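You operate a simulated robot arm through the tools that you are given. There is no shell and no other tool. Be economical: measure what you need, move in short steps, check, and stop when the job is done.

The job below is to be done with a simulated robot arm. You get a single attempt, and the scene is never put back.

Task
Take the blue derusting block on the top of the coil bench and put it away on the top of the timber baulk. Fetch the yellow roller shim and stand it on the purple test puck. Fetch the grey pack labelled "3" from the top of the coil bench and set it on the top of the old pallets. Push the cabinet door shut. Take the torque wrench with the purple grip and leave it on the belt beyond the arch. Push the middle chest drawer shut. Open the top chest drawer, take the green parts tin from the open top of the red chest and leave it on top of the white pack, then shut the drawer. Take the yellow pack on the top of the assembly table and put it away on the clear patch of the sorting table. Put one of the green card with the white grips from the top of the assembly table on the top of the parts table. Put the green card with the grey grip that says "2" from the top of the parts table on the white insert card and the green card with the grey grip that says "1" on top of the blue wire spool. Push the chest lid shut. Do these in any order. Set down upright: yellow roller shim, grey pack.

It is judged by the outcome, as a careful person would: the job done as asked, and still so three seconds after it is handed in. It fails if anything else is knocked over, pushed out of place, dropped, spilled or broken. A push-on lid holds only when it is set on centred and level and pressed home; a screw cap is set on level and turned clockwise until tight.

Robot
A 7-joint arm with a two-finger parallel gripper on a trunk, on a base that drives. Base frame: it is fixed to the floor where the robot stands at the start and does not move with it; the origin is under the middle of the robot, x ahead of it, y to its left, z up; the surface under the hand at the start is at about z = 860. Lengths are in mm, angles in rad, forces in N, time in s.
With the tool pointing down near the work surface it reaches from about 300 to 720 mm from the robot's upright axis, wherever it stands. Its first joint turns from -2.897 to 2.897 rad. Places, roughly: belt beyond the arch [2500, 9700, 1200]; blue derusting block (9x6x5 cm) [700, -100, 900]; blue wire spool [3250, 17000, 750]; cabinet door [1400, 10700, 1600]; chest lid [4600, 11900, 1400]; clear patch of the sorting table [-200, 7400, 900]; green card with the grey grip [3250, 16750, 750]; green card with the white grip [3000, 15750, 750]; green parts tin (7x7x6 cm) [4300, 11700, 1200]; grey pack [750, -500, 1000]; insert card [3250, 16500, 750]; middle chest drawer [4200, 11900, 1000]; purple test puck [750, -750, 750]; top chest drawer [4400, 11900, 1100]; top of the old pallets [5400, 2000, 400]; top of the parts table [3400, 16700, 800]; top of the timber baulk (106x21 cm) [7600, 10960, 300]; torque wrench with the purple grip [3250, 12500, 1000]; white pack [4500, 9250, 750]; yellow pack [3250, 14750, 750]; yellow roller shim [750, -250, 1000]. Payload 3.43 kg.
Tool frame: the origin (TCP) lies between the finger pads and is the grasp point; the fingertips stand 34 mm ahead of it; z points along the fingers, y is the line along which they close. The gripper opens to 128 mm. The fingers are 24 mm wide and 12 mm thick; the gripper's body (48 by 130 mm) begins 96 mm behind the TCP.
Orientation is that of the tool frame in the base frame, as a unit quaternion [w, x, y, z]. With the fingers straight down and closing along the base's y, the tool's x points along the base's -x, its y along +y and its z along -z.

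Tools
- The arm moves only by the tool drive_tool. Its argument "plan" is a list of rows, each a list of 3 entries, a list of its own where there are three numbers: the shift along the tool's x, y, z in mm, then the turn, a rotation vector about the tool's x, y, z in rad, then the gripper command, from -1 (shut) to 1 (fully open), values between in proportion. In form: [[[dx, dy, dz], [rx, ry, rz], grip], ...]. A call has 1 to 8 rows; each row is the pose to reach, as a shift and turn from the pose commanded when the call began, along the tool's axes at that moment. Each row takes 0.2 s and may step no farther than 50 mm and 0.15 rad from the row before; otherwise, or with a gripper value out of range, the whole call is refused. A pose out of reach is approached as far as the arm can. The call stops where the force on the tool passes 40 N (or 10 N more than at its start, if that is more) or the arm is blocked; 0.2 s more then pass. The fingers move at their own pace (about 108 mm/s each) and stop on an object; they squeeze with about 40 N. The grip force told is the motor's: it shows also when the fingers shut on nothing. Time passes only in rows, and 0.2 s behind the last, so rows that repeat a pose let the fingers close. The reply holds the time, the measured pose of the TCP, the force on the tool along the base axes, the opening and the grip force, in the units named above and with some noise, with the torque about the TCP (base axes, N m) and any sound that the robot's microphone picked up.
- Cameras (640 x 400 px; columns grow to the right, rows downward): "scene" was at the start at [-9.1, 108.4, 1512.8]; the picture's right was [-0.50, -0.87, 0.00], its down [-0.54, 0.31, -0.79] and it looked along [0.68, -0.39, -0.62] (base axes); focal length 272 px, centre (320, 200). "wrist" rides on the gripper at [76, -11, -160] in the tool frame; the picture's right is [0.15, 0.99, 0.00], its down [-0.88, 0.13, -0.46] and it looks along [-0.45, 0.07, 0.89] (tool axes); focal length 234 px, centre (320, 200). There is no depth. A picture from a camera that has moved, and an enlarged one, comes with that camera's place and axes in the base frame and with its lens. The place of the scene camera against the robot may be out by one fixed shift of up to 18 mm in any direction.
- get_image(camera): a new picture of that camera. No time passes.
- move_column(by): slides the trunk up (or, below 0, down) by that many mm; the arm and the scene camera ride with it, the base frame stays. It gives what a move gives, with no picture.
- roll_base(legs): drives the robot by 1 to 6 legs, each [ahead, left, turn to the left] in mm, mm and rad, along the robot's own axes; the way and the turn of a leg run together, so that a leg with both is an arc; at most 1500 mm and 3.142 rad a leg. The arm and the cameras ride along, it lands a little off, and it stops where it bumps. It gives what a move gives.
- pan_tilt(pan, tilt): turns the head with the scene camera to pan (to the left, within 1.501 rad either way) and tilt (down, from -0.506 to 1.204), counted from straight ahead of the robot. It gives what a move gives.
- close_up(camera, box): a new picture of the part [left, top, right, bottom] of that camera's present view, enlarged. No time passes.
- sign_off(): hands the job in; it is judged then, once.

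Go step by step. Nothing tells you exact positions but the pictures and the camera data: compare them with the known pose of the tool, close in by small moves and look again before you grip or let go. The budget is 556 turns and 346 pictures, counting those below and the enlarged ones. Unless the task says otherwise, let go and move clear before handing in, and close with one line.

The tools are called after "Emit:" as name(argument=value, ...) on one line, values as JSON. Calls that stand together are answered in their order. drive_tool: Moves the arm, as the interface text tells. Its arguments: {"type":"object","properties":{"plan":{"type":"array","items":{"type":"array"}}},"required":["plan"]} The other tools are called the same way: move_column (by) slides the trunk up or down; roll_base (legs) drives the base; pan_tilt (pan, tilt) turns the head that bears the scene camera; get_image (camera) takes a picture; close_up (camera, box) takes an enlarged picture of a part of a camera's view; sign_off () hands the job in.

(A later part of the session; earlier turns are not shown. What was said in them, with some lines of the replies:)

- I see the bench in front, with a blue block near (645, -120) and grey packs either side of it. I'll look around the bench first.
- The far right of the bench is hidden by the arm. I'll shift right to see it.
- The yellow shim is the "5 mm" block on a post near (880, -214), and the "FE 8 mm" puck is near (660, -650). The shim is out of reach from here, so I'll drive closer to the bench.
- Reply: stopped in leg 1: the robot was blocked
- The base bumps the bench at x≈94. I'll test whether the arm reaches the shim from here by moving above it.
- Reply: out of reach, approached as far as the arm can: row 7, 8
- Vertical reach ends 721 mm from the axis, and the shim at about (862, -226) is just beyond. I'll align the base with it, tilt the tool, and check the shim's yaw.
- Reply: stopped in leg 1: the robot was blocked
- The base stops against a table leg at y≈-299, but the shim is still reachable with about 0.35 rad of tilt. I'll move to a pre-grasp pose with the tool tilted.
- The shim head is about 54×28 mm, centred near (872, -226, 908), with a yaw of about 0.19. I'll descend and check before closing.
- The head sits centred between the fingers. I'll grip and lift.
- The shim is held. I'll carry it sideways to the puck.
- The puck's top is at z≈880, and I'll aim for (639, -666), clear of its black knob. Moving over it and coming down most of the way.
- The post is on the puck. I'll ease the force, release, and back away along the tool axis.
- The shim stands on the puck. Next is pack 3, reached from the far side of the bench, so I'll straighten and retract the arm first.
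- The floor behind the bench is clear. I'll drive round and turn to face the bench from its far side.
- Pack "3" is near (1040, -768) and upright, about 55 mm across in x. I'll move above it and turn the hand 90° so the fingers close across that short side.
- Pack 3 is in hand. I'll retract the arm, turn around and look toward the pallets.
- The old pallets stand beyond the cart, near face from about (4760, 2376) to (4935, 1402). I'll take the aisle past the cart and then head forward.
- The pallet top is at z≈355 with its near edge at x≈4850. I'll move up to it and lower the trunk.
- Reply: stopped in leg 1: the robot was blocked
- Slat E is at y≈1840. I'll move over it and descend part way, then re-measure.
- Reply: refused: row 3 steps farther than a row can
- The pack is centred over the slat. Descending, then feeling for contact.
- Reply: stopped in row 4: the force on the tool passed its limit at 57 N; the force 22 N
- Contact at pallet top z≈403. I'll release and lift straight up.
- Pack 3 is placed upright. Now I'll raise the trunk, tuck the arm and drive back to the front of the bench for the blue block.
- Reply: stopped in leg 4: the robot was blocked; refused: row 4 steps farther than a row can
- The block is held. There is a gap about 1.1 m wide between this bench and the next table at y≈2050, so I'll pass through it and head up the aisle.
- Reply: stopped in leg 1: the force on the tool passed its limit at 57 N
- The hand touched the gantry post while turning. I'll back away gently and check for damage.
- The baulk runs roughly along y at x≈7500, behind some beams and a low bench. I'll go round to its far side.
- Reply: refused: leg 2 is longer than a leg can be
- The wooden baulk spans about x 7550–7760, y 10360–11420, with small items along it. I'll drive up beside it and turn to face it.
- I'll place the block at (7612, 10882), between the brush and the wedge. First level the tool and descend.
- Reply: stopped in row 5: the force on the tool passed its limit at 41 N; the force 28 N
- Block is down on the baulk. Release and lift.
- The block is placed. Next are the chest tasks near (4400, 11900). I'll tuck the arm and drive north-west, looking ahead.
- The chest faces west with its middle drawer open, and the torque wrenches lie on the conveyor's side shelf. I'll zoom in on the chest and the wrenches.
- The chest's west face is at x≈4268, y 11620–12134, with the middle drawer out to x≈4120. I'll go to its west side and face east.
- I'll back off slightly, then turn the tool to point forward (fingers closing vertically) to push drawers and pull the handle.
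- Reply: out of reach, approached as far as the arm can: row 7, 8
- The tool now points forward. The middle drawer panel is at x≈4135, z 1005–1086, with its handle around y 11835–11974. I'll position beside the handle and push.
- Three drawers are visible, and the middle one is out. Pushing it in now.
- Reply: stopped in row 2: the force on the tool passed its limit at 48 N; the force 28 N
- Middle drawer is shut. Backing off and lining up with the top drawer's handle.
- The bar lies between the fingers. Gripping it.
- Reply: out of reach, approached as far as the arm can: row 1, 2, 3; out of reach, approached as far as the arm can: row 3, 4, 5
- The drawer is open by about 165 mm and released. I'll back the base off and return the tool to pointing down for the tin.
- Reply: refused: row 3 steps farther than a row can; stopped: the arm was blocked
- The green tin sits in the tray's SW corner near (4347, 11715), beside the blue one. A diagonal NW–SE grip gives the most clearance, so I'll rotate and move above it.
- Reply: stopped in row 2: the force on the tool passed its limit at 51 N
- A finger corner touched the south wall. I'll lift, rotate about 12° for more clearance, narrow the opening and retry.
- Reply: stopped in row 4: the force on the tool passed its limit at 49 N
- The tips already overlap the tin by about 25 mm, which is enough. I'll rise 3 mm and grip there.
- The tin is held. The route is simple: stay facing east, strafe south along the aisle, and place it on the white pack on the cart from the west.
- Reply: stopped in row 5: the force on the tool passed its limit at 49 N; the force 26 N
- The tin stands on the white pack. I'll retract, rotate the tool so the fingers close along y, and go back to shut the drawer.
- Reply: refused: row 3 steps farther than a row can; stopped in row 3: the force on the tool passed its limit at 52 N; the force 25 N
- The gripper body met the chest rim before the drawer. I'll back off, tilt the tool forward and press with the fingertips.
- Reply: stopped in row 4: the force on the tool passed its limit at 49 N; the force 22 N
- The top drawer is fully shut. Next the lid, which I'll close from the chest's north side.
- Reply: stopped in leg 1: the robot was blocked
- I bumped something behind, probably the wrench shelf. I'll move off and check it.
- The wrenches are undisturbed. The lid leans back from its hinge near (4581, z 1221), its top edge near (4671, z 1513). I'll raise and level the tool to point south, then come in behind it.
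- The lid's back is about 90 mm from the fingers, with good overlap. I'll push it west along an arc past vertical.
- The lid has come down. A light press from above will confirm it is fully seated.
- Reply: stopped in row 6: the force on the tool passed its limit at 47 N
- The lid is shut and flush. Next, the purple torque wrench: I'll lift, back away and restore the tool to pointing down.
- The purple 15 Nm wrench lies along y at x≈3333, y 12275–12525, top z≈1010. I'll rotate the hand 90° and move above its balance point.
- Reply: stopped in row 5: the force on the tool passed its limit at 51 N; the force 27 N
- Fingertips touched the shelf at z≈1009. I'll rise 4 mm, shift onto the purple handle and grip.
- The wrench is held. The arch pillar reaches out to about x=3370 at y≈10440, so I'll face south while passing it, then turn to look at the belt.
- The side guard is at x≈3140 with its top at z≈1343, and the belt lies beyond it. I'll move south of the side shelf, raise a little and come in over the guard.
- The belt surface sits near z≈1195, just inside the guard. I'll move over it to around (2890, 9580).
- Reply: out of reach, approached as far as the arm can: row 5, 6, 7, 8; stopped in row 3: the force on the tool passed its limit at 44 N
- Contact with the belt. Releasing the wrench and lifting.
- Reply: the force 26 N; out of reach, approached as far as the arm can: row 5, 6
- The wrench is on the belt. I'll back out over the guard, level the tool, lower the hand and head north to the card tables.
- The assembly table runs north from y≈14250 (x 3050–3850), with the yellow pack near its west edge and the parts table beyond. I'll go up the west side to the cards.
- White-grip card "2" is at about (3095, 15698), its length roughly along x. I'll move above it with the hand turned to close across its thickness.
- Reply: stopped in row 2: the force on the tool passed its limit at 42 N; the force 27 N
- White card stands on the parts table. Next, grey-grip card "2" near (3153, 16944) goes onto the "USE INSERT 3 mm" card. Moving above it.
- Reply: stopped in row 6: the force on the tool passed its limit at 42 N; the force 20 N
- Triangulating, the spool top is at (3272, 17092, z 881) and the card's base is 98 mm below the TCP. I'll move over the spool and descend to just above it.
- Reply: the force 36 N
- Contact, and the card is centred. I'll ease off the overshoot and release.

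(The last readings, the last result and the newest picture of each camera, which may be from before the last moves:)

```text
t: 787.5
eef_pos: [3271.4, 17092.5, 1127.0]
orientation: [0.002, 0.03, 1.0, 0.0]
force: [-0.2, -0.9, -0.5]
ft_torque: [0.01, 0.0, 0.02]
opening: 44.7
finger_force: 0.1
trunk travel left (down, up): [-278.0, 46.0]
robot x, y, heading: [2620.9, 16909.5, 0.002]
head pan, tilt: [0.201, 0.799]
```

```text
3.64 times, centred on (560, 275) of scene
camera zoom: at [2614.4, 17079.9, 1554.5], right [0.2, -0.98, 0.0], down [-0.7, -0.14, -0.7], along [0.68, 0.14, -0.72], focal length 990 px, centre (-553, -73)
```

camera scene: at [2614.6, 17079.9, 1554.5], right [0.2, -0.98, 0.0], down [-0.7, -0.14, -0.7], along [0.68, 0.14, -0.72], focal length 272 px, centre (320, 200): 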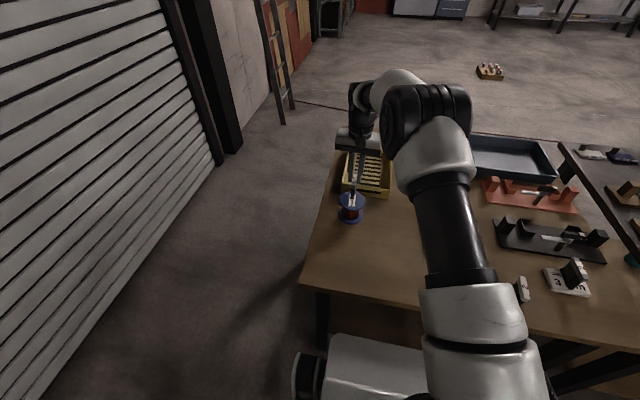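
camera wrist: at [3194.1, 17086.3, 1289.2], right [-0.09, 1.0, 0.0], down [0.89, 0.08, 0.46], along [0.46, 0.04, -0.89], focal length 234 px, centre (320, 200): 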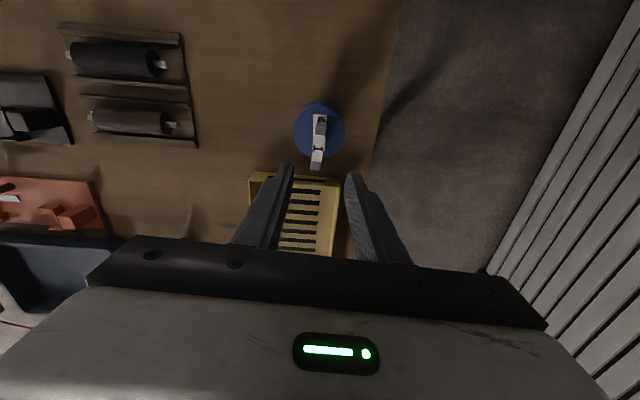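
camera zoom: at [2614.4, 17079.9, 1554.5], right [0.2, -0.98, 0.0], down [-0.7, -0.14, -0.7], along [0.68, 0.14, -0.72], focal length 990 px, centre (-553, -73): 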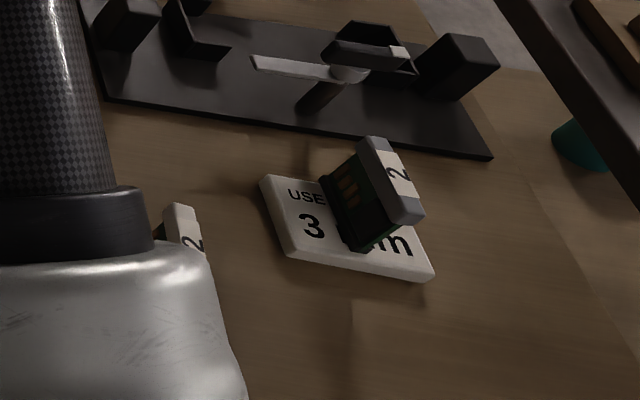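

All three cards are standing. Next the yellow pack: I'll retract and go south along the assembly table.

Emit:
drive_tool(plan=[[[35, -25, -20], [0, 0, 0], 0], [[70, -50, -40], [0, 0, 0], 0], [[105, -75, -60], [0, 0, 0], 0], [[140, -100, -80], [0, 0, 0], 0.5], [[175, -125, -90], [0, 0, 0], 0.5], [[215, -145, -95], [0, 0, 0], 0.5], [[250, -165, -95], [0, 0, 0], 0.5]])

Emit:
roll_base(legs=[[-40, 0, 0], [0, -1100, 0], [0, -1050, 0]])

Emit:
get_image(camera="scene")

Emit:
get_image(camera="wrist")

```text
t: 789.1
eef_pos: [3007.9, 16945.8, 1223.0]
orientation: [0.002, 0.029, 1.0, 0.0]
force: [0.8, -0.4, 0.4]
ft_torque: [-0.01, -0.02, -0.01]
opening: 96.1
finger_force: 0.0
trunk travel left (down, up): [-278.0, 46.0]
robot x, y, heading: [2622.9, 16914.6, 0.003]
head pan, tilt: [0.201, 0.799]
```

```text
t: 810.4
eef_pos: [2950.7, 14793.5, 1223.9]
orientation: [0.002, 0.035, 0.999, 0.0]
force: [0.4, 0.0, -0.6]
ft_torque: [0.0, 0.0, 0.01]
opening: 96.2
finger_force: 0.1
trunk travel left (down, up): [-278.0, 46.0]
robot x, y, heading: [2558.4, 14760.3, -0.003]
head pan, tilt: [0.201, 0.799]
```

```text
159 pictures are left
camera scene: at [2557.3, 14929.6, 1554.5], right [0.19, -0.98, 0.0], down [-0.7, -0.14, -0.7], along [0.68, 0.13, -0.72], focal length 272 px, centre (320, 200)
```

scene: 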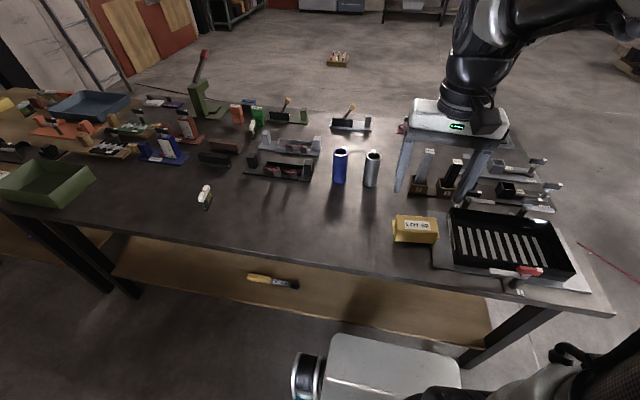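

```text
158 pictures are left
camera wrist: at [2873.6, 14786.5, 1384.9], right [-0.08, 1.0, 0.0], down [0.89, 0.07, 0.46], along [0.46, 0.03, -0.89], focal length 234 px, centre (320, 200)
```

wrist: 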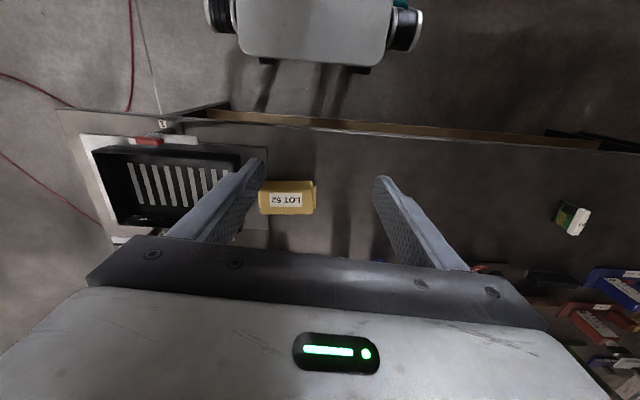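

The yellow pack is at about (3129, 14727) with its length along y. I'll move above it and rotate to close across x.

Emit:
drive_tool(plan=[[[-23, -7, 22], [0, 0, 0.147], 0.8], [[-46, -14, 44], [0, 0, 0.294], 0.8], [[-69, -21, 66], [0, 0, 0.441], 0.8], [[-92, -28, 88], [0, 0, 0.588], 0.8], [[-115, -35, 110], [0, 0, 0.735], 0.8], [[-138, -42, 132], [0, 0, 0.882], 0.8], [[-160, -48, 154], [0, 0, 1.029], 0.8], [[-182, -53, 176], [0, 0, 1.176], 0.8]])

Emit:
drive_tool(plan=[[[0, 0, 0], [0, 0, 0.147], 0.8], [[0, 0, 0], [0, 0, 0.294], 0.8], [[0, 0, 0], [0, 0, 0.395], 0.8], [[0, 0, 0], [0, 0, 0.395], 0.8]])

Emit:
get_image(camera="wrist")

```text
t: 812.2
eef_pos: [3125.3, 14726.0, 1047.0]
orientation: [0.001, 0.585, 0.811, 0.001]
force: [0.5, 0.8, -0.4]
ft_torque: [0.0, 0.01, 0.0]
opening: 115.2
finger_force: 0.0
trunk travel left (down, up): [-278.0, 46.0]
robot x, y, heading: [2558.4, 14761.2, -0.015]
head pan, tilt: [0.201, 0.799]
```

```text
t: 813.2
eef_pos: [3128.4, 14725.6, 1048.4]
orientation: [0.002, 0.731, 0.682, 0.002]
force: [0.6, 0.2, 0.4]
ft_torque: [-0.01, 0.01, -0.02]
opening: 115.2
finger_force: 0.1
trunk travel left (down, up): [-278.0, 46.0]
robot x, y, heading: [2559.9, 14761.8, -0.007]
head pan, tilt: [0.201, 0.799]
```

```text
157 pictures are left
camera wrist: at [3121.7, 14802.6, 1209.6], right [1.0, 0.08, 0.0], down [0.07, -0.89, 0.46], along [0.04, -0.46, -0.89], focal length 234 px, centre (320, 200)
```

wrist: 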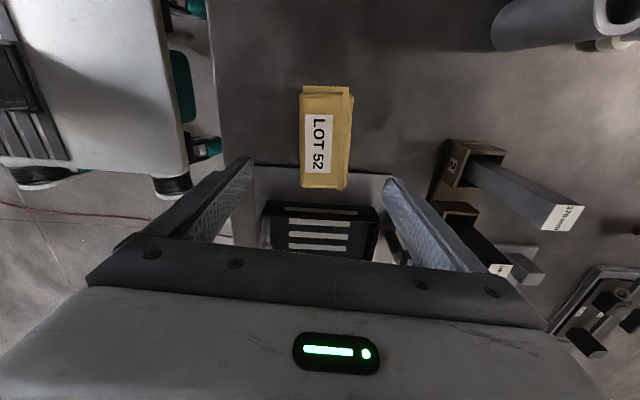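

Emit:
drive_tool(plan=[[[3, 6, 45], [0, 0, -0.11], 0.8], [[3, 6, 90], [0, 0, -0.11], 0.8], [[3, 6, 130], [0, 0, -0.11], 0.8], [[3, 6, 155], [0, 0, -0.11], 0.8], [[3, 6, 165], [0, 0, -0.11], 0.8], [[3, 6, 165], [0, 0, -0.11], 0.8]])

Emit:
get_image(camera="wrist")

```text
t: 814.6
eef_pos: [3135.8, 14730.2, 883.1]
orientation: [0.0, 0.692, 0.722, 0.001]
force: [-0.4, 0.4, 0.1]
ft_torque: [-0.01, 0.0, -0.01]
opening: 115.2
finger_force: 0.0
trunk travel left (down, up): [-278.0, 46.0]
robot x, y, heading: [2561.9, 14764.0, -0.008]
head pan, tilt: [0.201, 0.799]
```

```text
156 pictures are left
camera wrist: at [3121.5, 14805.9, 1045.2], right [0.98, 0.19, 0.0], down [0.16, -0.87, 0.46], along [0.09, -0.45, -0.89], focal length 234 px, centre (320, 200)
```

wrist: 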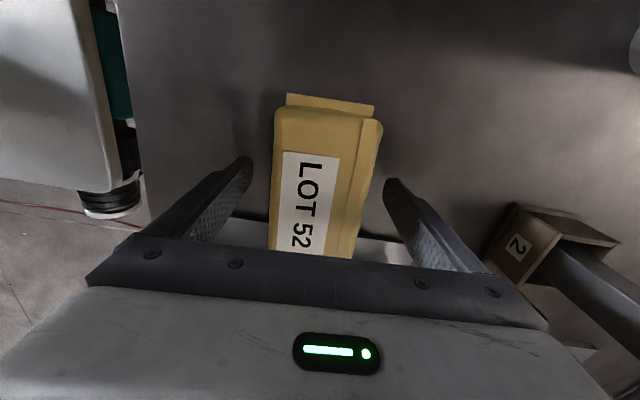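

Emit:
drive_tool(plan=[[[0, 0, 0], [0, 0, 0], 0], [[0, 0, 0], [0, 0, 0], -1], [[0, 0, 0], [0, 0, 0], -1], [[0, 0, 0], [0, 0, 0], -1], [[0, 0, 0], [0, 0, 0], -1]])

Emit:
drive_tool(plan=[[[0, 0, -12], [0, 0, 0], -1], [[0, 0, -50], [0, 0, 0], -1], [[0, 0, -100], [0, 0, 0], -1], [[0, 0, -150], [0, 0, 0], -1], [[0, -40, -175], [0, 0, 0], -1], [[0, -80, -200], [0, 0, 0], -1], [[0, -120, -225], [0, 0, 0], -1], [[0, -165, -240], [0, 0, 0], -1]])

Emit:
get_image(camera="wrist")

```text
t: 815.8
eef_pos: [3136.9, 14729.6, 883.7]
orientation: [0.001, 0.693, 0.721, 0.001]
force: [-1.4, 0.3, 0.7]
ft_torque: [0.0, 0.16, 0.0]
opening: 69.6
finger_force: 40.2
trunk travel left (down, up): [-278.0, 46.0]
robot x, y, heading: [2563.1, 14760.4, -0.005]
head pan, tilt: [0.201, 0.799]
```

```text
t: 817.6
eef_pos: [2970.8, 14722.6, 1123.8]
orientation: [0.001, 0.692, 0.722, 0.001]
force: [0.3, 0.3, -4.5]
ft_torque: [0.05, 0.01, 0.04]
opening: 69.9
finger_force: 40.1
trunk travel left (down, up): [-278.0, 46.0]
robot x, y, heading: [2562.5, 14762.6, -0.008]
head pan, tilt: [0.201, 0.799]
```

```text
155 pictures are left
camera wrist: at [2956.9, 14798.0, 1284.9], right [0.98, 0.19, 0.0], down [0.16, -0.87, 0.46], along [0.09, -0.45, -0.89], focal length 234 px, centre (320, 200)
```

wrist: 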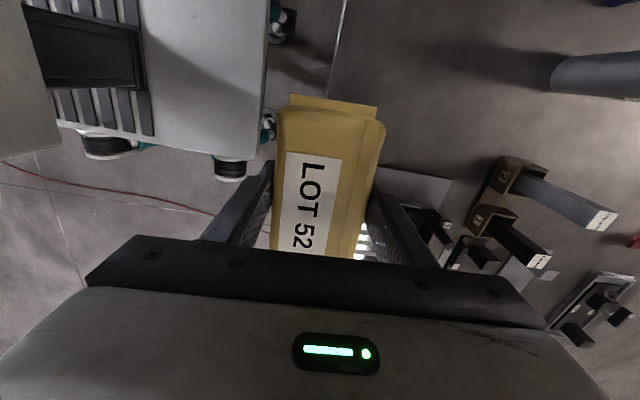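

The pack is held. I'll back off the table, face south and look for the route to the sorting table past the cabinet.

Emit:
roll_base(legs=[[-600, 0, 0], [0, 0, -1.57]])

Emit:
pan_tilt(pan=0.0, tilt=0.25)

Emit:
get_image(camera="scene")

```text
t: 824.9
eef_pos: [1925.5, 14352.0, 1121.7]
orientation: [0.001, 0.999, 0.032, -0.001]
force: [0.8, -0.2, -4.6]
ft_torque: [0.02, -0.01, 0.02]
opening: 69.6
finger_force: 39.9
trunk travel left (down, up): [-278.0, 46.0]
robot x, y, heading: [1956.1, 14761.7, -1.558]
head pan, tilt: [0.201, 0.799]
```

```text
t: 825.9
eef_pos: [1925.9, 14352.8, 1123.3]
orientation: [0.002, 1.0, 0.031, -0.001]
force: [0.0, -0.4, -4.4]
ft_torque: [-0.03, -0.03, 0.0]
opening: 69.8
finger_force: 39.8
trunk travel left (down, up): [-278.0, 46.0]
robot x, y, heading: [1954.1, 14768.6, -1.553]
head pan, tilt: [0.0, 0.25]
```

```text
154 pictures are left
camera scene: at [2101.2, 14774.7, 1603.5], right [-1.0, -0.02, 0.0], down [0.0, 0.25, -0.97], along [0.02, -0.97, -0.25], focal length 272 px, centre (320, 200)
```

scene: 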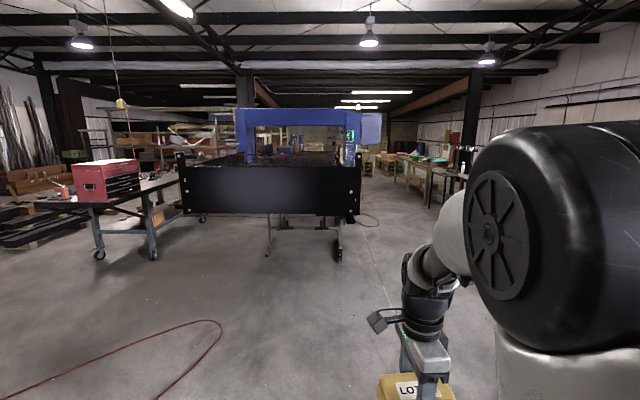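

The cabinet is the blue control box on the arch's west pillar. I'll drive down the west aisle.

Emit:
roll_base(legs=[[0, -1050, 0], [1450, 0, 0], [1450, 0, 0]])

Emit:
pan_tilt(pan=0.35, tilt=0.1)

Emit:
get_image(camera="scene")

```text
t: 850.0
eef_pos: [911.1, 11398.8, 1122.4]
orientation: [0.002, 1.0, 0.025, 0.0]
force: [-0.4, 0.1, -4.0]
ft_torque: [-0.02, -0.02, -0.02]
opening: 70.1
finger_force: 39.9
trunk travel left (down, up): [-278.0, 46.0]
robot x, y, heading: [945.0, 11810.1, -1.573]
head pan, tilt: [0.0, 0.25]
```

```text
t: 850.9
eef_pos: [911.1, 11399.9, 1122.3]
orientation: [0.002, 1.0, 0.023, 0.0]
force: [0.1, -0.3, -4.8]
ft_torque: [0.01, -0.02, 0.0]
opening: 69.7
finger_force: 40.7
trunk travel left (down, up): [-278.0, 46.0]
robot x, y, heading: [947.1, 11812.9, -1.575]
head pan, tilt: [0.351, 0.099]
```

```text
153 pictures are left
camera scene: at [1124.9, 11825.4, 1617.5], right [-0.94, -0.34, 0.0], down [-0.03, 0.09, -0.99], along [0.34, -0.93, -0.1], focal length 272 px, centre (320, 200)
```

scene: 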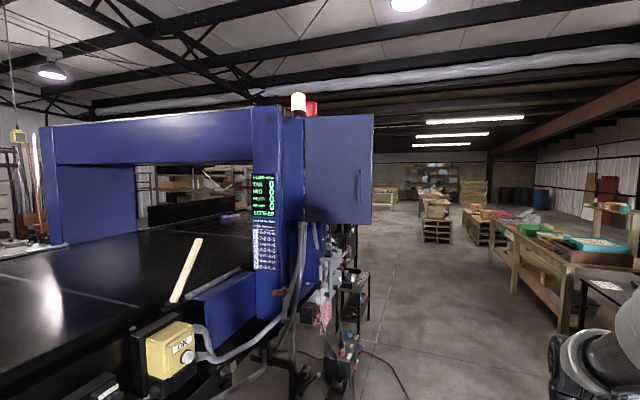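

Emit:
roll_base(legs=[[1450, -150, 0], [1450, 0, 0], [1000, 0, 0], [0, 0, -1.57]])

Emit:
pan_tilt(pan=0.0, tilt=0.5)

Emit:
get_image(camera="scene")

```text
t: 873.5
eef_pos: [246.2, 7954.7, 1122.6]
orientation: [0.001, 0.725, -0.688, -0.001]
force: [-1.1, 0.2, -4.5]
ft_torque: [-0.02, -0.02, -0.02]
opening: 69.6
finger_force: 40.4
trunk travel left (down, up): [-278.0, 46.0]
robot x, y, heading: [657.1, 7918.4, -3.135]
head pan, tilt: [0.351, 0.099]
```

```text
t: 874.4
eef_pos: [245.9, 7955.1, 1122.7]
orientation: [0.002, 0.726, -0.688, -0.002]
force: [0.3, 0.4, -4.3]
ft_torque: [-0.04, 0.0, 0.02]
opening: 69.5
finger_force: 39.7
trunk travel left (down, up): [-278.0, 46.0]
robot x, y, heading: [656.2, 7920.7, -3.136]
head pan, tilt: [0.0, 0.499]
```

```text
152 pictures are left
camera scene: at [663.5, 7792.0, 1580.5], right [-0.01, 1.0, 0.0], down [0.48, 0.0, -0.88], along [-0.88, 0.0, -0.48], focal length 272 px, centre (320, 200)
```

scene: 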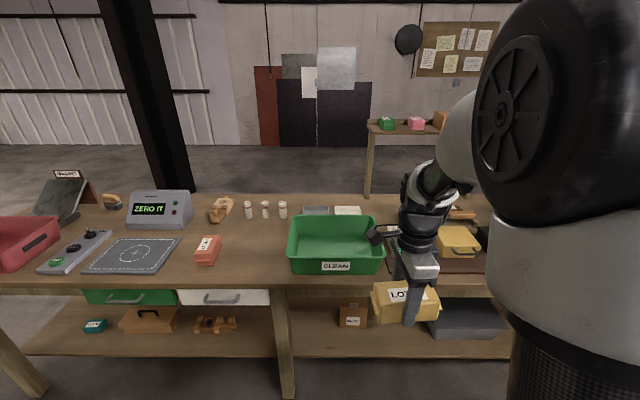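

The clear patch lies between the orange pack and the green bin, around (-190, 7510). I'll drive up to the table.

Emit:
roll_base(legs=[[0, 450, 0], [320, 0, 0]])

Emit:
pan_tilt(pan=0.0, tilt=0.8)

Emit:
get_image(camera="scene")

Emit:
get_image(camera="wrist")

```text
t: 880.9
eef_pos: [-71.4, 7506.1, 1122.2]
orientation: [0.001, 0.728, -0.685, -0.001]
force: [-0.9, -0.6, -4.0]
ft_torque: [-0.02, 0.0, 0.0]
opening: 69.7
finger_force: 39.7
trunk travel left (down, up): [-278.0, 46.0]
robot x, y, heading: [340.4, 7475.1, -3.124]
head pan, tilt: [0.0, 0.499]
```

```text
t: 881.7
eef_pos: [-71.6, 7508.6, 1123.5]
orientation: [0.001, 0.728, -0.686, -0.001]
force: [0.3, 0.5, -4.8]
ft_torque: [-0.06, -0.01, 0.0]
opening: 69.8
finger_force: 40.3
trunk travel left (down, up): [-278.0, 46.0]
robot x, y, heading: [340.5, 7481.1, -3.13]
head pan, tilt: [0.0, 0.799]
```

```text
151 pictures are left
camera scene: at [357.8, 7347.2, 1554.6], right [-0.01, 1.0, 0.0], down [0.72, 0.01, -0.7], along [-0.7, -0.01, -0.72], focal length 272 px, centre (320, 200)
```

scene: 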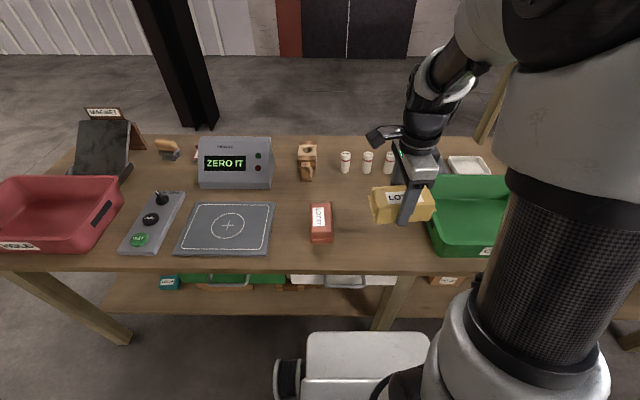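

```text
150 pictures are left
camera wrist: at [-54.7, 7432.4, 1284.4], right [-0.98, -0.2, 0.0], down [-0.18, 0.87, 0.46], along [-0.1, 0.45, -0.89], focal length 234 px, centre (320, 200)
```

wrist: 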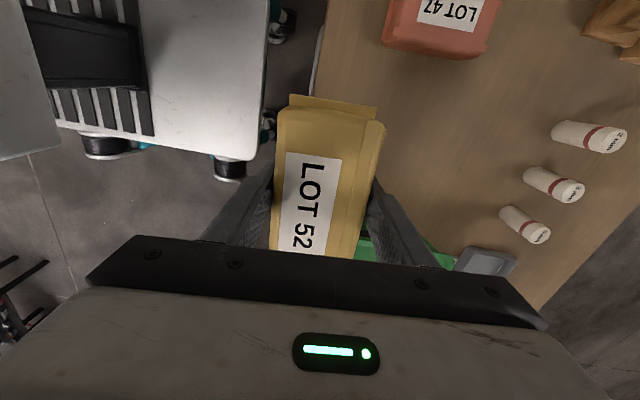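

Emit:
drive_tool(plan=[[[-6, 30, 10], [0, 0, 0], -1], [[-12, 60, 30], [0, 0, 0], -1], [[-18, 90, 60], [0, 0, 0], -1], [[-24, 117, 90], [0, 0, 0], -1], [[-24, 117, 130], [0, 0, 0], -1], [[-24, 117, 165], [0, 0, 0], -1], [[-24, 117, 165], [0, 0, 0], -1]])

Emit:
get_image(camera="wrist")

Emit:
get_image(camera="scene")

```text
t: 883.3
eef_pos: [-188.1, 7522.3, 956.8]
orientation: [0.002, 0.728, -0.686, -0.001]
force: [0.1, -0.3, -4.2]
ft_torque: [-0.02, -0.02, -0.01]
opening: 69.7
finger_force: 40.0
trunk travel left (down, up): [-278.0, 46.0]
robot x, y, heading: [344.6, 7475.2, -3.136]
head pan, tilt: [0.0, 0.799]
```

```text
149 pictures are left
camera wrist: at [-172.5, 7448.0, 1118.8], right [-0.98, -0.21, 0.0], down [-0.18, 0.87, 0.46], along [-0.1, 0.45, -0.89], focal length 234 px, centre (320, 200)
```

wrist: 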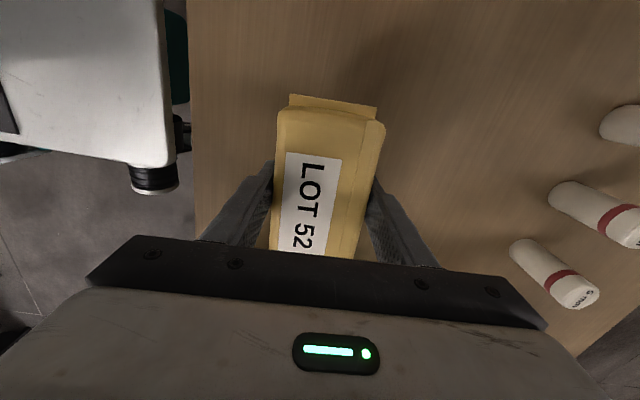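

```text
148 pictures are left
camera scene: at [357.6, 7347.2, 1554.5], right [-0.01, 1.0, 0.0], down [0.72, 0.01, -0.7], along [-0.7, -0.01, -0.72], focal length 272 px, centre (320, 200)
```

scene: 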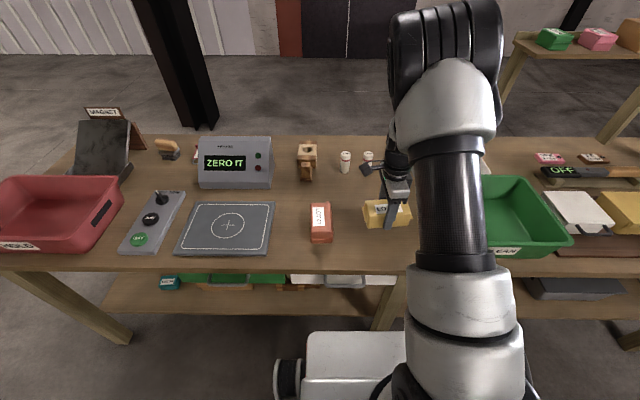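

Emit:
drive_tool(plan=[[[0, 0, 15], [0, 0, 0], -1], [[0, 0, 25], [0, 0, 0], -1], [[0, 0, 32], [0, 0, 0], -1], [[0, 0, 38], [0, 0, 0], -1], [[0, 0, 44], [0, 0, 0], -1], [[0, 0, 50], [0, 0, 0], -1], [[0, 0, 56], [0, 0, 0], -1], [[0, 0, 62], [0, 0, 0], -1]])

```text
t: 885.1
eef_pos: [-190.2, 7526.3, 900.0]
orientation: [0.002, 0.728, -0.686, -0.005]
force: [2.7, 3.4, 36.7]
ft_torque: [-0.43, -1.58, 0.14]
opening: 70.0
finger_force: 40.6
trunk travel left (down, up): [-278.0, 46.0]
robot x, y, heading: [339.1, 7477.5, -3.126]
head pan, tilt: [0.0, 0.799]
```

Contact at about z 900. Easing off, releasing and lifting.

Emit:
drive_tool(plan=[[[0, 0, -4], [0, 0, 0], -1], [[0, 0, -6], [0, 0, 0], -1], [[0, 0, -6], [0, 0, 0], 0.3], [[0, 0, -6], [0, 0, 0], 0.7], [[0, 0, -6], [0, 0, 0], 0.7]])

Emit:
drive_tool(plan=[[[0, 0, -35], [0, 0, 0], 0.7], [[0, 0, -80], [0, 0, 0], 0.7], [[0, 0, -125], [0, 0, 0], 0.7], [[0, 0, -170], [0, 0, 0], 0.7], [[0, -40, -200], [0, 0, 0], 0.5], [[0, -80, -230], [0, 0, 0], 0]])

Emit:
get_image(camera="scene")

```text
t: 886.3
eef_pos: [-191.0, 7525.4, 899.8]
orientation: [0.002, 0.728, -0.686, -0.001]
force: [0.0, 0.0, 0.2]
ft_torque: [0.0, -0.01, 0.01]
opening: 108.5
finger_force: 0.1
trunk travel left (down, up): [-278.0, 46.0]
robot x, y, heading: [339.7, 7475.4, -3.129]
head pan, tilt: [0.0, 0.799]
```

```text
t: 887.7
eef_pos: [-107.4, 7527.8, 1131.4]
orientation: [0.001, 0.728, -0.685, -0.001]
force: [-0.2, 0.7, 0.6]
ft_torque: [0.01, -0.03, -0.01]
opening: 63.8
finger_force: 0.0
trunk travel left (down, up): [-278.0, 46.0]
robot x, y, heading: [341.2, 7470.8, -3.13]
head pan, tilt: [0.0, 0.799]
```

```text
147 pictures are left
camera scene: at [358.6, 7347.3, 1554.5], right [-0.01, 1.0, 0.0], down [0.72, 0.01, -0.7], along [-0.7, -0.01, -0.72], focal length 272 px, centre (320, 200)
```

scene: 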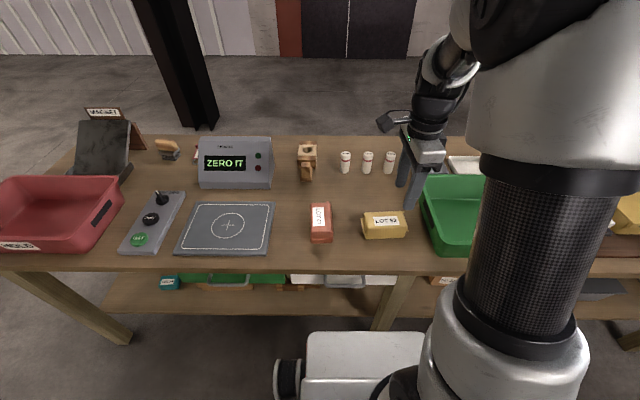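

The yellow pack is placed. Last task: the cabinet door. I'll drive up and look at it from the west.

Emit:
roll_base(legs=[[-300, 0, 0], [0, -1300, 0], [0, -1300, 0], [0, 0, -1.56], [0, 0, -1.56]])

Emit:
pan_tilt(pan=0.5, tilt=0.1)

Emit:
get_image(camera="scene")

```text
t: 922.1
eef_pos: [1104.8, 10043.2, 1131.2]
orientation: [0.001, 0.673, 0.74, 0.001]
force: [-0.1, 0.7, -0.1]
ft_torque: [0.01, 0.01, 0.0]
opening: 64.1
finger_force: 0.0
trunk travel left (down, up): [-278.0, 46.0]
robot x, y, heading: [655.1, 10080.6, 0.047]
head pan, tilt: [0.0, 0.799]
```

```text
t: 923.1
eef_pos: [1104.7, 10043.5, 1132.3]
orientation: [0.001, 0.673, 0.739, 0.001]
force: [0.0, 0.5, -0.7]
ft_torque: [-0.01, -0.02, -0.03]
opening: 64.0
finger_force: 0.1
trunk travel left (down, up): [-278.0, 46.0]
robot x, y, heading: [656.1, 10078.4, 0.045]
head pan, tilt: [0.499, 0.099]
```

```text
146 pictures are left
camera scene: at [642.9, 10274.9, 1617.5], right [0.52, -0.85, 0.0], down [-0.09, -0.05, -0.99], along [0.85, 0.52, -0.1], focal length 272 px, centre (320, 200)
```

scene: 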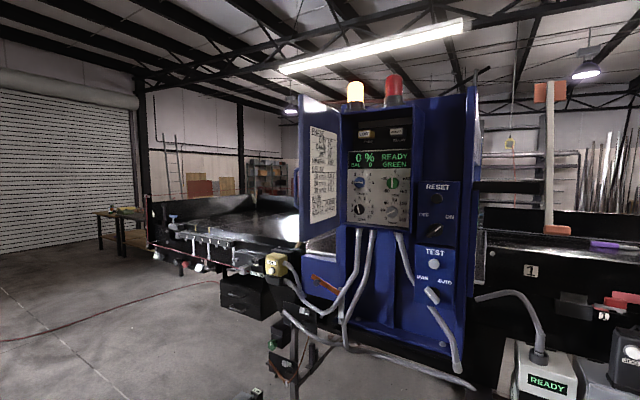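

The door is hinged at about (1582, 10759), sticking straight out west, z 1410–1845, and closes southward. I'll set the tool pointing east, high up, and sweep it shut from its north side.

Emit:
drive_tool(plan=[[[0, 0, -10], [0, 0, 0.09], -1], [[0, 0, -30], [0, 0, 0.09], -1]])

Emit:
drive_tool(plan=[[[0, 12, -30], [-0.145, 0, 0], -1], [[0, 24, -60], [-0.29, 0, 0], -1], [[0, 36, -90], [-0.435, 0, 0], -1], [[0, 48, -120], [-0.58, 0, 0], -1], [[0, 60, -150], [-0.725, 0, 0], -1], [[0, 75, -180], [-0.87, 0, 0], -1], [[0, 90, -210], [-1.015, 0, 0], -1], [[0, 105, -240], [-1.16, 0, 0], -1]])

Emit:
drive_tool(plan=[[[0, 0, 10], [-0.14, 0, 0], -1], [[0, 0, 20], [-0.28, 0, 0], -1], [[0, 0, 30], [-0.411, 0, 0], -1], [[0, 0, 30], [-0.411, 0, 0], -1]])

```text
t: 923.7
eef_pos: [1105.0, 10043.2, 1161.5]
orientation: [0.001, 0.706, 0.709, 0.001]
force: [0.2, 0.1, -0.4]
ft_torque: [0.02, -0.05, -0.01]
opening: 0.0
finger_force: 33.3
trunk travel left (down, up): [-278.0, 46.0]
robot x, y, heading: [656.5, 10082.2, 0.05]
head pan, tilt: [0.499, 0.099]
```

```text
t: 925.5
eef_pos: [1210.2, 10042.3, 1399.7]
orientation: [0.389, 0.589, 0.592, 0.389]
force: [-0.5, -1.3, -0.5]
ft_torque: [0.01, -0.03, -0.01]
opening: 0.1
finger_force: 33.3
trunk travel left (down, up): [-278.0, 46.0]
robot x, y, heading: [655.7, 10084.3, 0.043]
head pan, tilt: [0.499, 0.099]
```

```text
t: 926.5
eef_pos: [1236.4, 10043.6, 1388.5]
orientation: [0.5, 0.498, 0.499, 0.502]
force: [0.0, -0.2, -0.1]
ft_torque: [-0.03, 0.04, 0.01]
opening: 0.2
finger_force: 33.1
trunk travel left (down, up): [-278.0, 46.0]
robot x, y, heading: [653.9, 10080.6, 0.047]
head pan, tilt: [0.499, 0.099]
```

Emit:
drive_tool(plan=[[[0, 40, 0], [0, 0, 0], -1], [[0, 80, 0], [0, 0, 0], -1], [[0, 118, 0], [0, 0, 0], -1], [[0, 118, 0], [0, 0, 0], -1]])

Emit:
roll_base(legs=[[-100, 0, -0.045], [0, 800, 0]])

Emit:
pan_tilt(pan=0.0, tilt=0.1)

Emit:
get_image(camera="scene")

Emit:
get_image(camera="wrist")

```text
t: 927.5
eef_pos: [1237.7, 10043.9, 1505.9]
orientation: [0.5, 0.498, 0.5, 0.501]
force: [0.6, -0.4, -0.1]
ft_torque: [0.02, 0.0, 0.02]
opening: 0.2
finger_force: 33.0
trunk travel left (down, up): [-278.0, 46.0]
robot x, y, heading: [655.5, 10079.5, 0.046]
head pan, tilt: [0.499, 0.099]
```

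```text
t: 936.2
eef_pos: [1134.0, 10796.6, 1505.9]
orientation: [0.51, 0.508, 0.49, 0.491]
force: [0.0, 0.9, 0.2]
ft_torque: [0.0, 0.0, -0.01]
opening: 0.0
finger_force: 32.9
trunk travel left (down, up): [-278.0, 46.0]
robot x, y, heading: [554.6, 10859.9, 0.009]
head pan, tilt: [0.499, 0.099]
```

```text
t: 937.1
eef_pos: [1133.1, 10796.2, 1505.2]
orientation: [0.51, 0.508, 0.49, 0.492]
force: [-0.2, -0.2, -1.1]
ft_torque: [-0.03, 0.02, 0.0]
opening: 0.1
finger_force: 32.8
trunk travel left (down, up): [-278.0, 46.0]
robot x, y, heading: [553.2, 10854.3, 0.006]
head pan, tilt: [0.0, 0.099]
```

```text
145 pictures are left
camera scene: at [560.3, 11009.1, 1617.6], right [0.01, -1.0, 0.0], down [-0.1, 0.0, -1.0], along [0.99, 0.01, -0.1], focal length 272 px, centre (320, 200)
```

scene: 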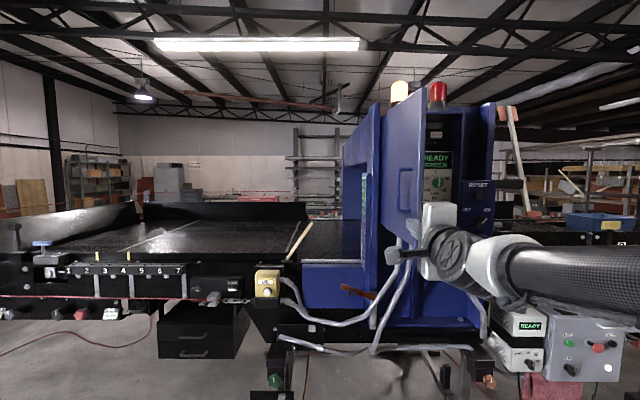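

```text
144 pictures are left
camera wrist: at [977.4, 10878.6, 1496.1], right [0.0, 0.15, 0.99], down [-0.49, -0.86, 0.13], along [0.87, -0.48, 0.07], focal length 234 px, centre (320, 200)
```

wrist: 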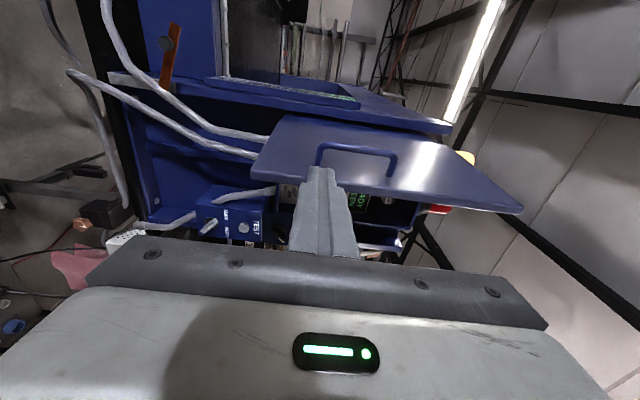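

The door and handle are clear in view. I'll lower slightly to pass under the handle, then drive forward on the door's north side.

Emit:
drive_tool(plan=[[[0, -20, 0], [0, 0, 0], -1], [[0, -40, 0], [0, 0, 0], -1], [[0, -40, 0], [0, 0, 0], -1]])

Emit:
roll_base(legs=[[235, 0, 0]])

Emit:
get_image(camera="wrist")

Emit:
get_image(camera="scene")

```text
t: 937.9
eef_pos: [1132.5, 10798.0, 1465.7]
orientation: [0.51, 0.509, 0.49, 0.491]
force: [-0.5, -0.1, 0.5]
ft_torque: [0.01, 0.05, 0.02]
opening: 0.0
finger_force: 32.9
trunk travel left (down, up): [-278.0, 46.0]
robot x, y, heading: [550.8, 10854.7, 0.001]
head pan, tilt: [0.0, 0.099]
```

```text
t: 939.7
eef_pos: [1369.4, 10801.0, 1466.4]
orientation: [0.51, 0.507, 0.491, 0.492]
force: [0.0, 0.8, -1.4]
ft_torque: [0.01, 0.0, -0.01]
opening: 0.2
finger_force: 33.4
trunk travel left (down, up): [-278.0, 46.0]
robot x, y, heading: [787.8, 10858.9, 0.008]
head pan, tilt: [0.0, 0.099]
```

```text
143 pictures are left
camera wrist: at [1211.5, 10882.6, 1456.0], right [0.0, 0.15, 0.99], down [-0.49, -0.86, 0.13], along [0.87, -0.48, 0.07], focal length 234 px, centre (320, 200)
```

wrist: 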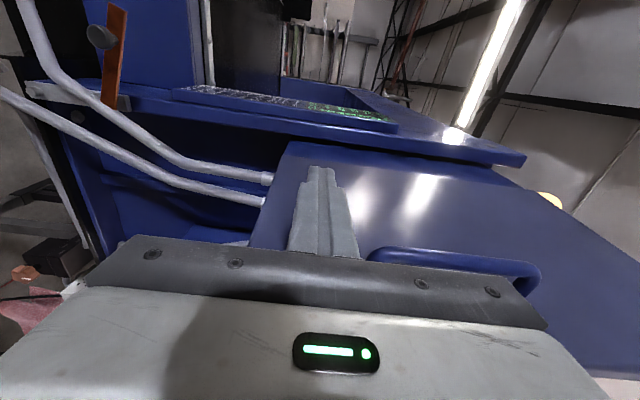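

```text
142 pictures are left
camera scene: at [795.9, 11010.7, 1617.5], right [0.01, -1.0, 0.0], down [-0.1, 0.0, -0.99], along [0.99, 0.01, -0.1], focal length 272 px, centre (320, 200)
```

scene: 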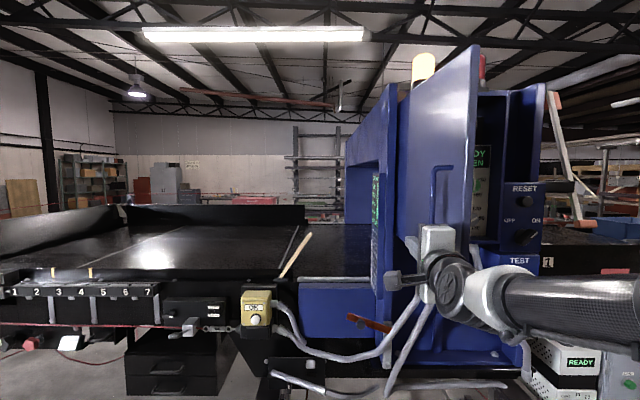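

Now sweeping the door south and then east along its arc.

Emit:
drive_tool(plan=[[[-43, 0, 1.5], [0, 0, 0], -1], [[-88, 0, 13], [0, 0, 0], -1], [[-128, 0, 35], [0, 0, 0], -1], [[-160, 0, 68], [0, 0, 0], -1]])

Emit:
get_image(camera="scene")

Emit:
get_image(camera="wrist")

```text
t: 940.7
eef_pos: [1432.3, 10637.4, 1464.0]
orientation: [0.509, 0.509, 0.491, 0.491]
force: [0.6, -0.2, 0.0]
ft_torque: [-0.03, 0.03, -0.04]
opening: 0.0
finger_force: 32.9
trunk travel left (down, up): [-278.0, 46.0]
robot x, y, heading: [786.8, 10857.8, 0.008]
head pan, tilt: [0.0, 0.099]
```

```text
141 pictures are left
camera scene: at [796.5, 11010.4, 1617.5], right [0.01, -1.0, 0.0], down [-0.1, 0.0, -0.99], along [0.99, 0.01, -0.1], focal length 272 px, centre (320, 200)
```

scene: 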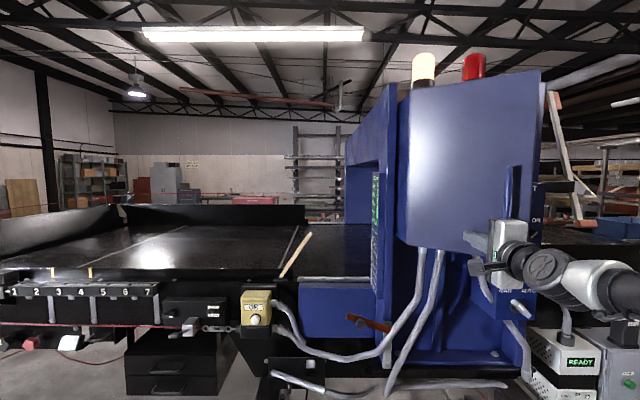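

```text
140 pictures are left
camera wrist: at [1274.6, 10718.7, 1454.7], right [0.0, 0.15, 0.99], down [-0.49, -0.86, 0.13], along [0.87, -0.48, 0.07], focal length 234 px, centre (320, 200)
```

wrist: 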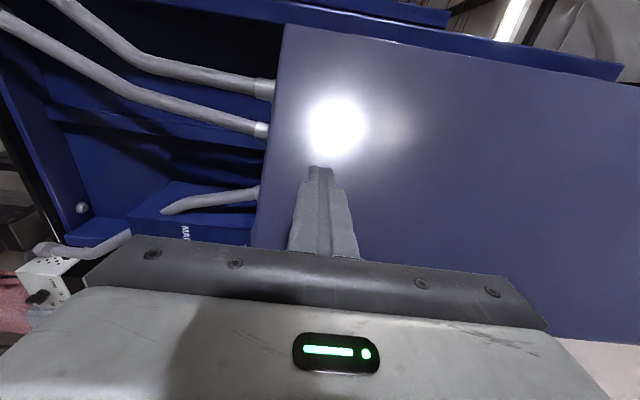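

Emit:
drive_tool(plan=[[[-20, 0, 30], [0, 0, 0], -1], [[-32, 0, 60], [0, 0, 0], -1], [[-38, 0, 85], [0, 0, 0], -1], [[-40, 0, 105], [0, 0, 0], -1], [[-40, 0, 120], [0, 0, 0], -1], [[-40, 0, 132], [0, 0, 0], -1]])

Emit:
get_image(camera="scene")

Emit:
get_image(camera="wrist")

```text
t: 941.8
eef_pos: [1530.2, 10598.0, 1465.6]
orientation: [0.508, 0.508, 0.493, 0.492]
force: [-42.9, 5.9, 0.1]
ft_torque: [0.24, -0.02, 0.67]
opening: 0.0
finger_force: 32.9
trunk travel left (down, up): [-278.0, 46.0]
robot x, y, heading: [787.2, 10857.3, 0.012]
head pan, tilt: [0.0, 0.099]
stopped in row 5: the force on the tool passed its limit at 63 N (the readings are from after the stop); the commanded pose is now the measured one
```

```text
139 pictures are left
camera scene: at [787.0, 11012.0, 1617.5], right [0.01, -1.0, 0.0], down [-0.09, 0.0, -1.0], along [1.0, 0.01, -0.09], focal length 272 px, centre (320, 200)
```

scene: 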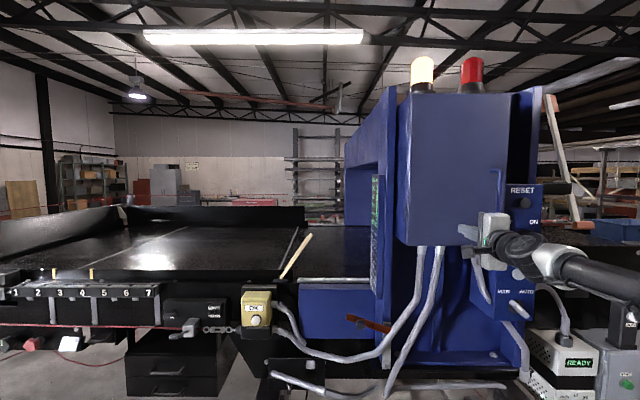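

```text
138 pictures are left
camera wrist: at [1372.2, 10677.9, 1456.4], right [0.01, 0.15, 0.99], down [-0.48, -0.87, 0.13], along [0.88, -0.48, 0.07], focal length 234 px, centre (320, 200)
```

wrist: 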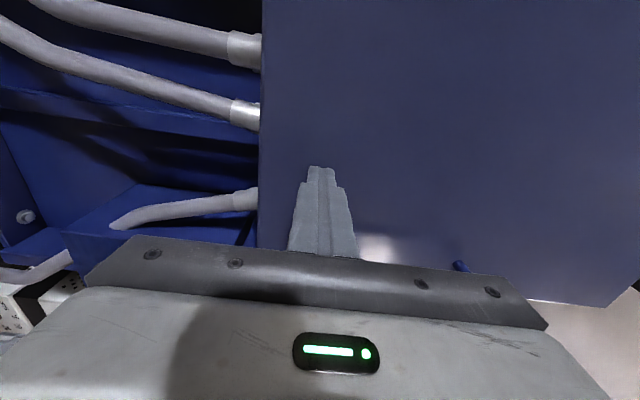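

The door resists firmly at the closed position. I'll back off and verify it's flush.

Emit:
drive_tool(plan=[[[0, 0, -40], [0, 0, 0], -1], [[0, 0, -85], [0, 0, 0], -1], [[0, 0, -130], [0, 0, 0], -1]])

Emit:
roll_base(legs=[[-300, 0, 0], [0, -500, 0]])

Emit:
pan_tilt(pan=0.3, tilt=0.1)

Emit:
get_image(camera="scene")

```text
t: 942.6
eef_pos: [1409.2, 10600.3, 1462.8]
orientation: [0.506, 0.509, 0.494, 0.491]
force: [0.4, -0.2, 0.0]
ft_torque: [-0.02, -0.01, 0.01]
opening: 0.0
finger_force: 32.8
trunk travel left (down, up): [-278.0, 46.0]
robot x, y, heading: [791.6, 10863.6, 0.009]
head pan, tilt: [0.0, 0.099]
```

```text
t: 949.6
eef_pos: [1127.9, 10099.0, 1462.0]
orientation: [0.503, 0.505, 0.498, 0.494]
force: [0.6, -0.6, 0.0]
ft_torque: [-0.01, 0.0, 0.0]
opening: 0.0
finger_force: 32.8
trunk travel left (down, up): [-278.0, 46.0]
robot x, y, heading: [507.2, 10346.9, 0.023]
head pan, tilt: [0.0, 0.099]
```

```text
t: 950.4
eef_pos: [1127.9, 10098.2, 1462.0]
orientation: [0.503, 0.506, 0.499, 0.493]
force: [-0.4, -0.4, -0.7]
ft_torque: [-0.02, -0.03, 0.0]
opening: 0.1
finger_force: 32.8
trunk travel left (down, up): [-278.0, 46.0]
robot x, y, heading: [504.9, 10354.4, 0.025]
head pan, tilt: [0.3, 0.099]
```

```text
137 pictures are left
camera scene: at [503.2, 10526.9, 1617.6], right [0.32, -0.95, 0.0], down [-0.09, -0.03, -1.0], along [0.94, 0.31, -0.1], focal length 272 px, centre (320, 200)
```

scene: 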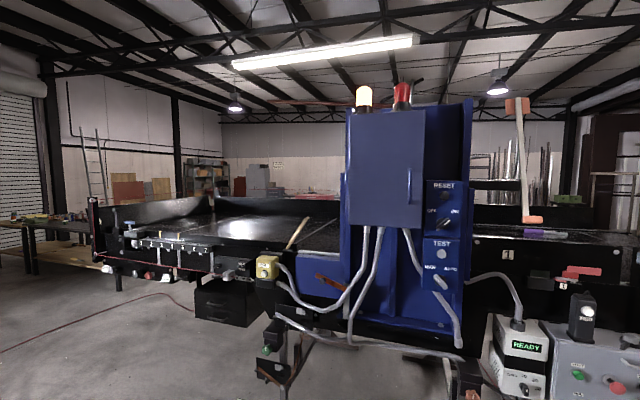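

Everything on the list looks finished, and the door is flush with the hand clear, so I'm handing in.

Emit:
sign_off()

```text
The job is handed in.
```

I finished every task on the list and handed the job in; along the way I bumped the gantry post, the conveyor side shelf and the chest tray walls, and the later pictures showed nothing out of place.
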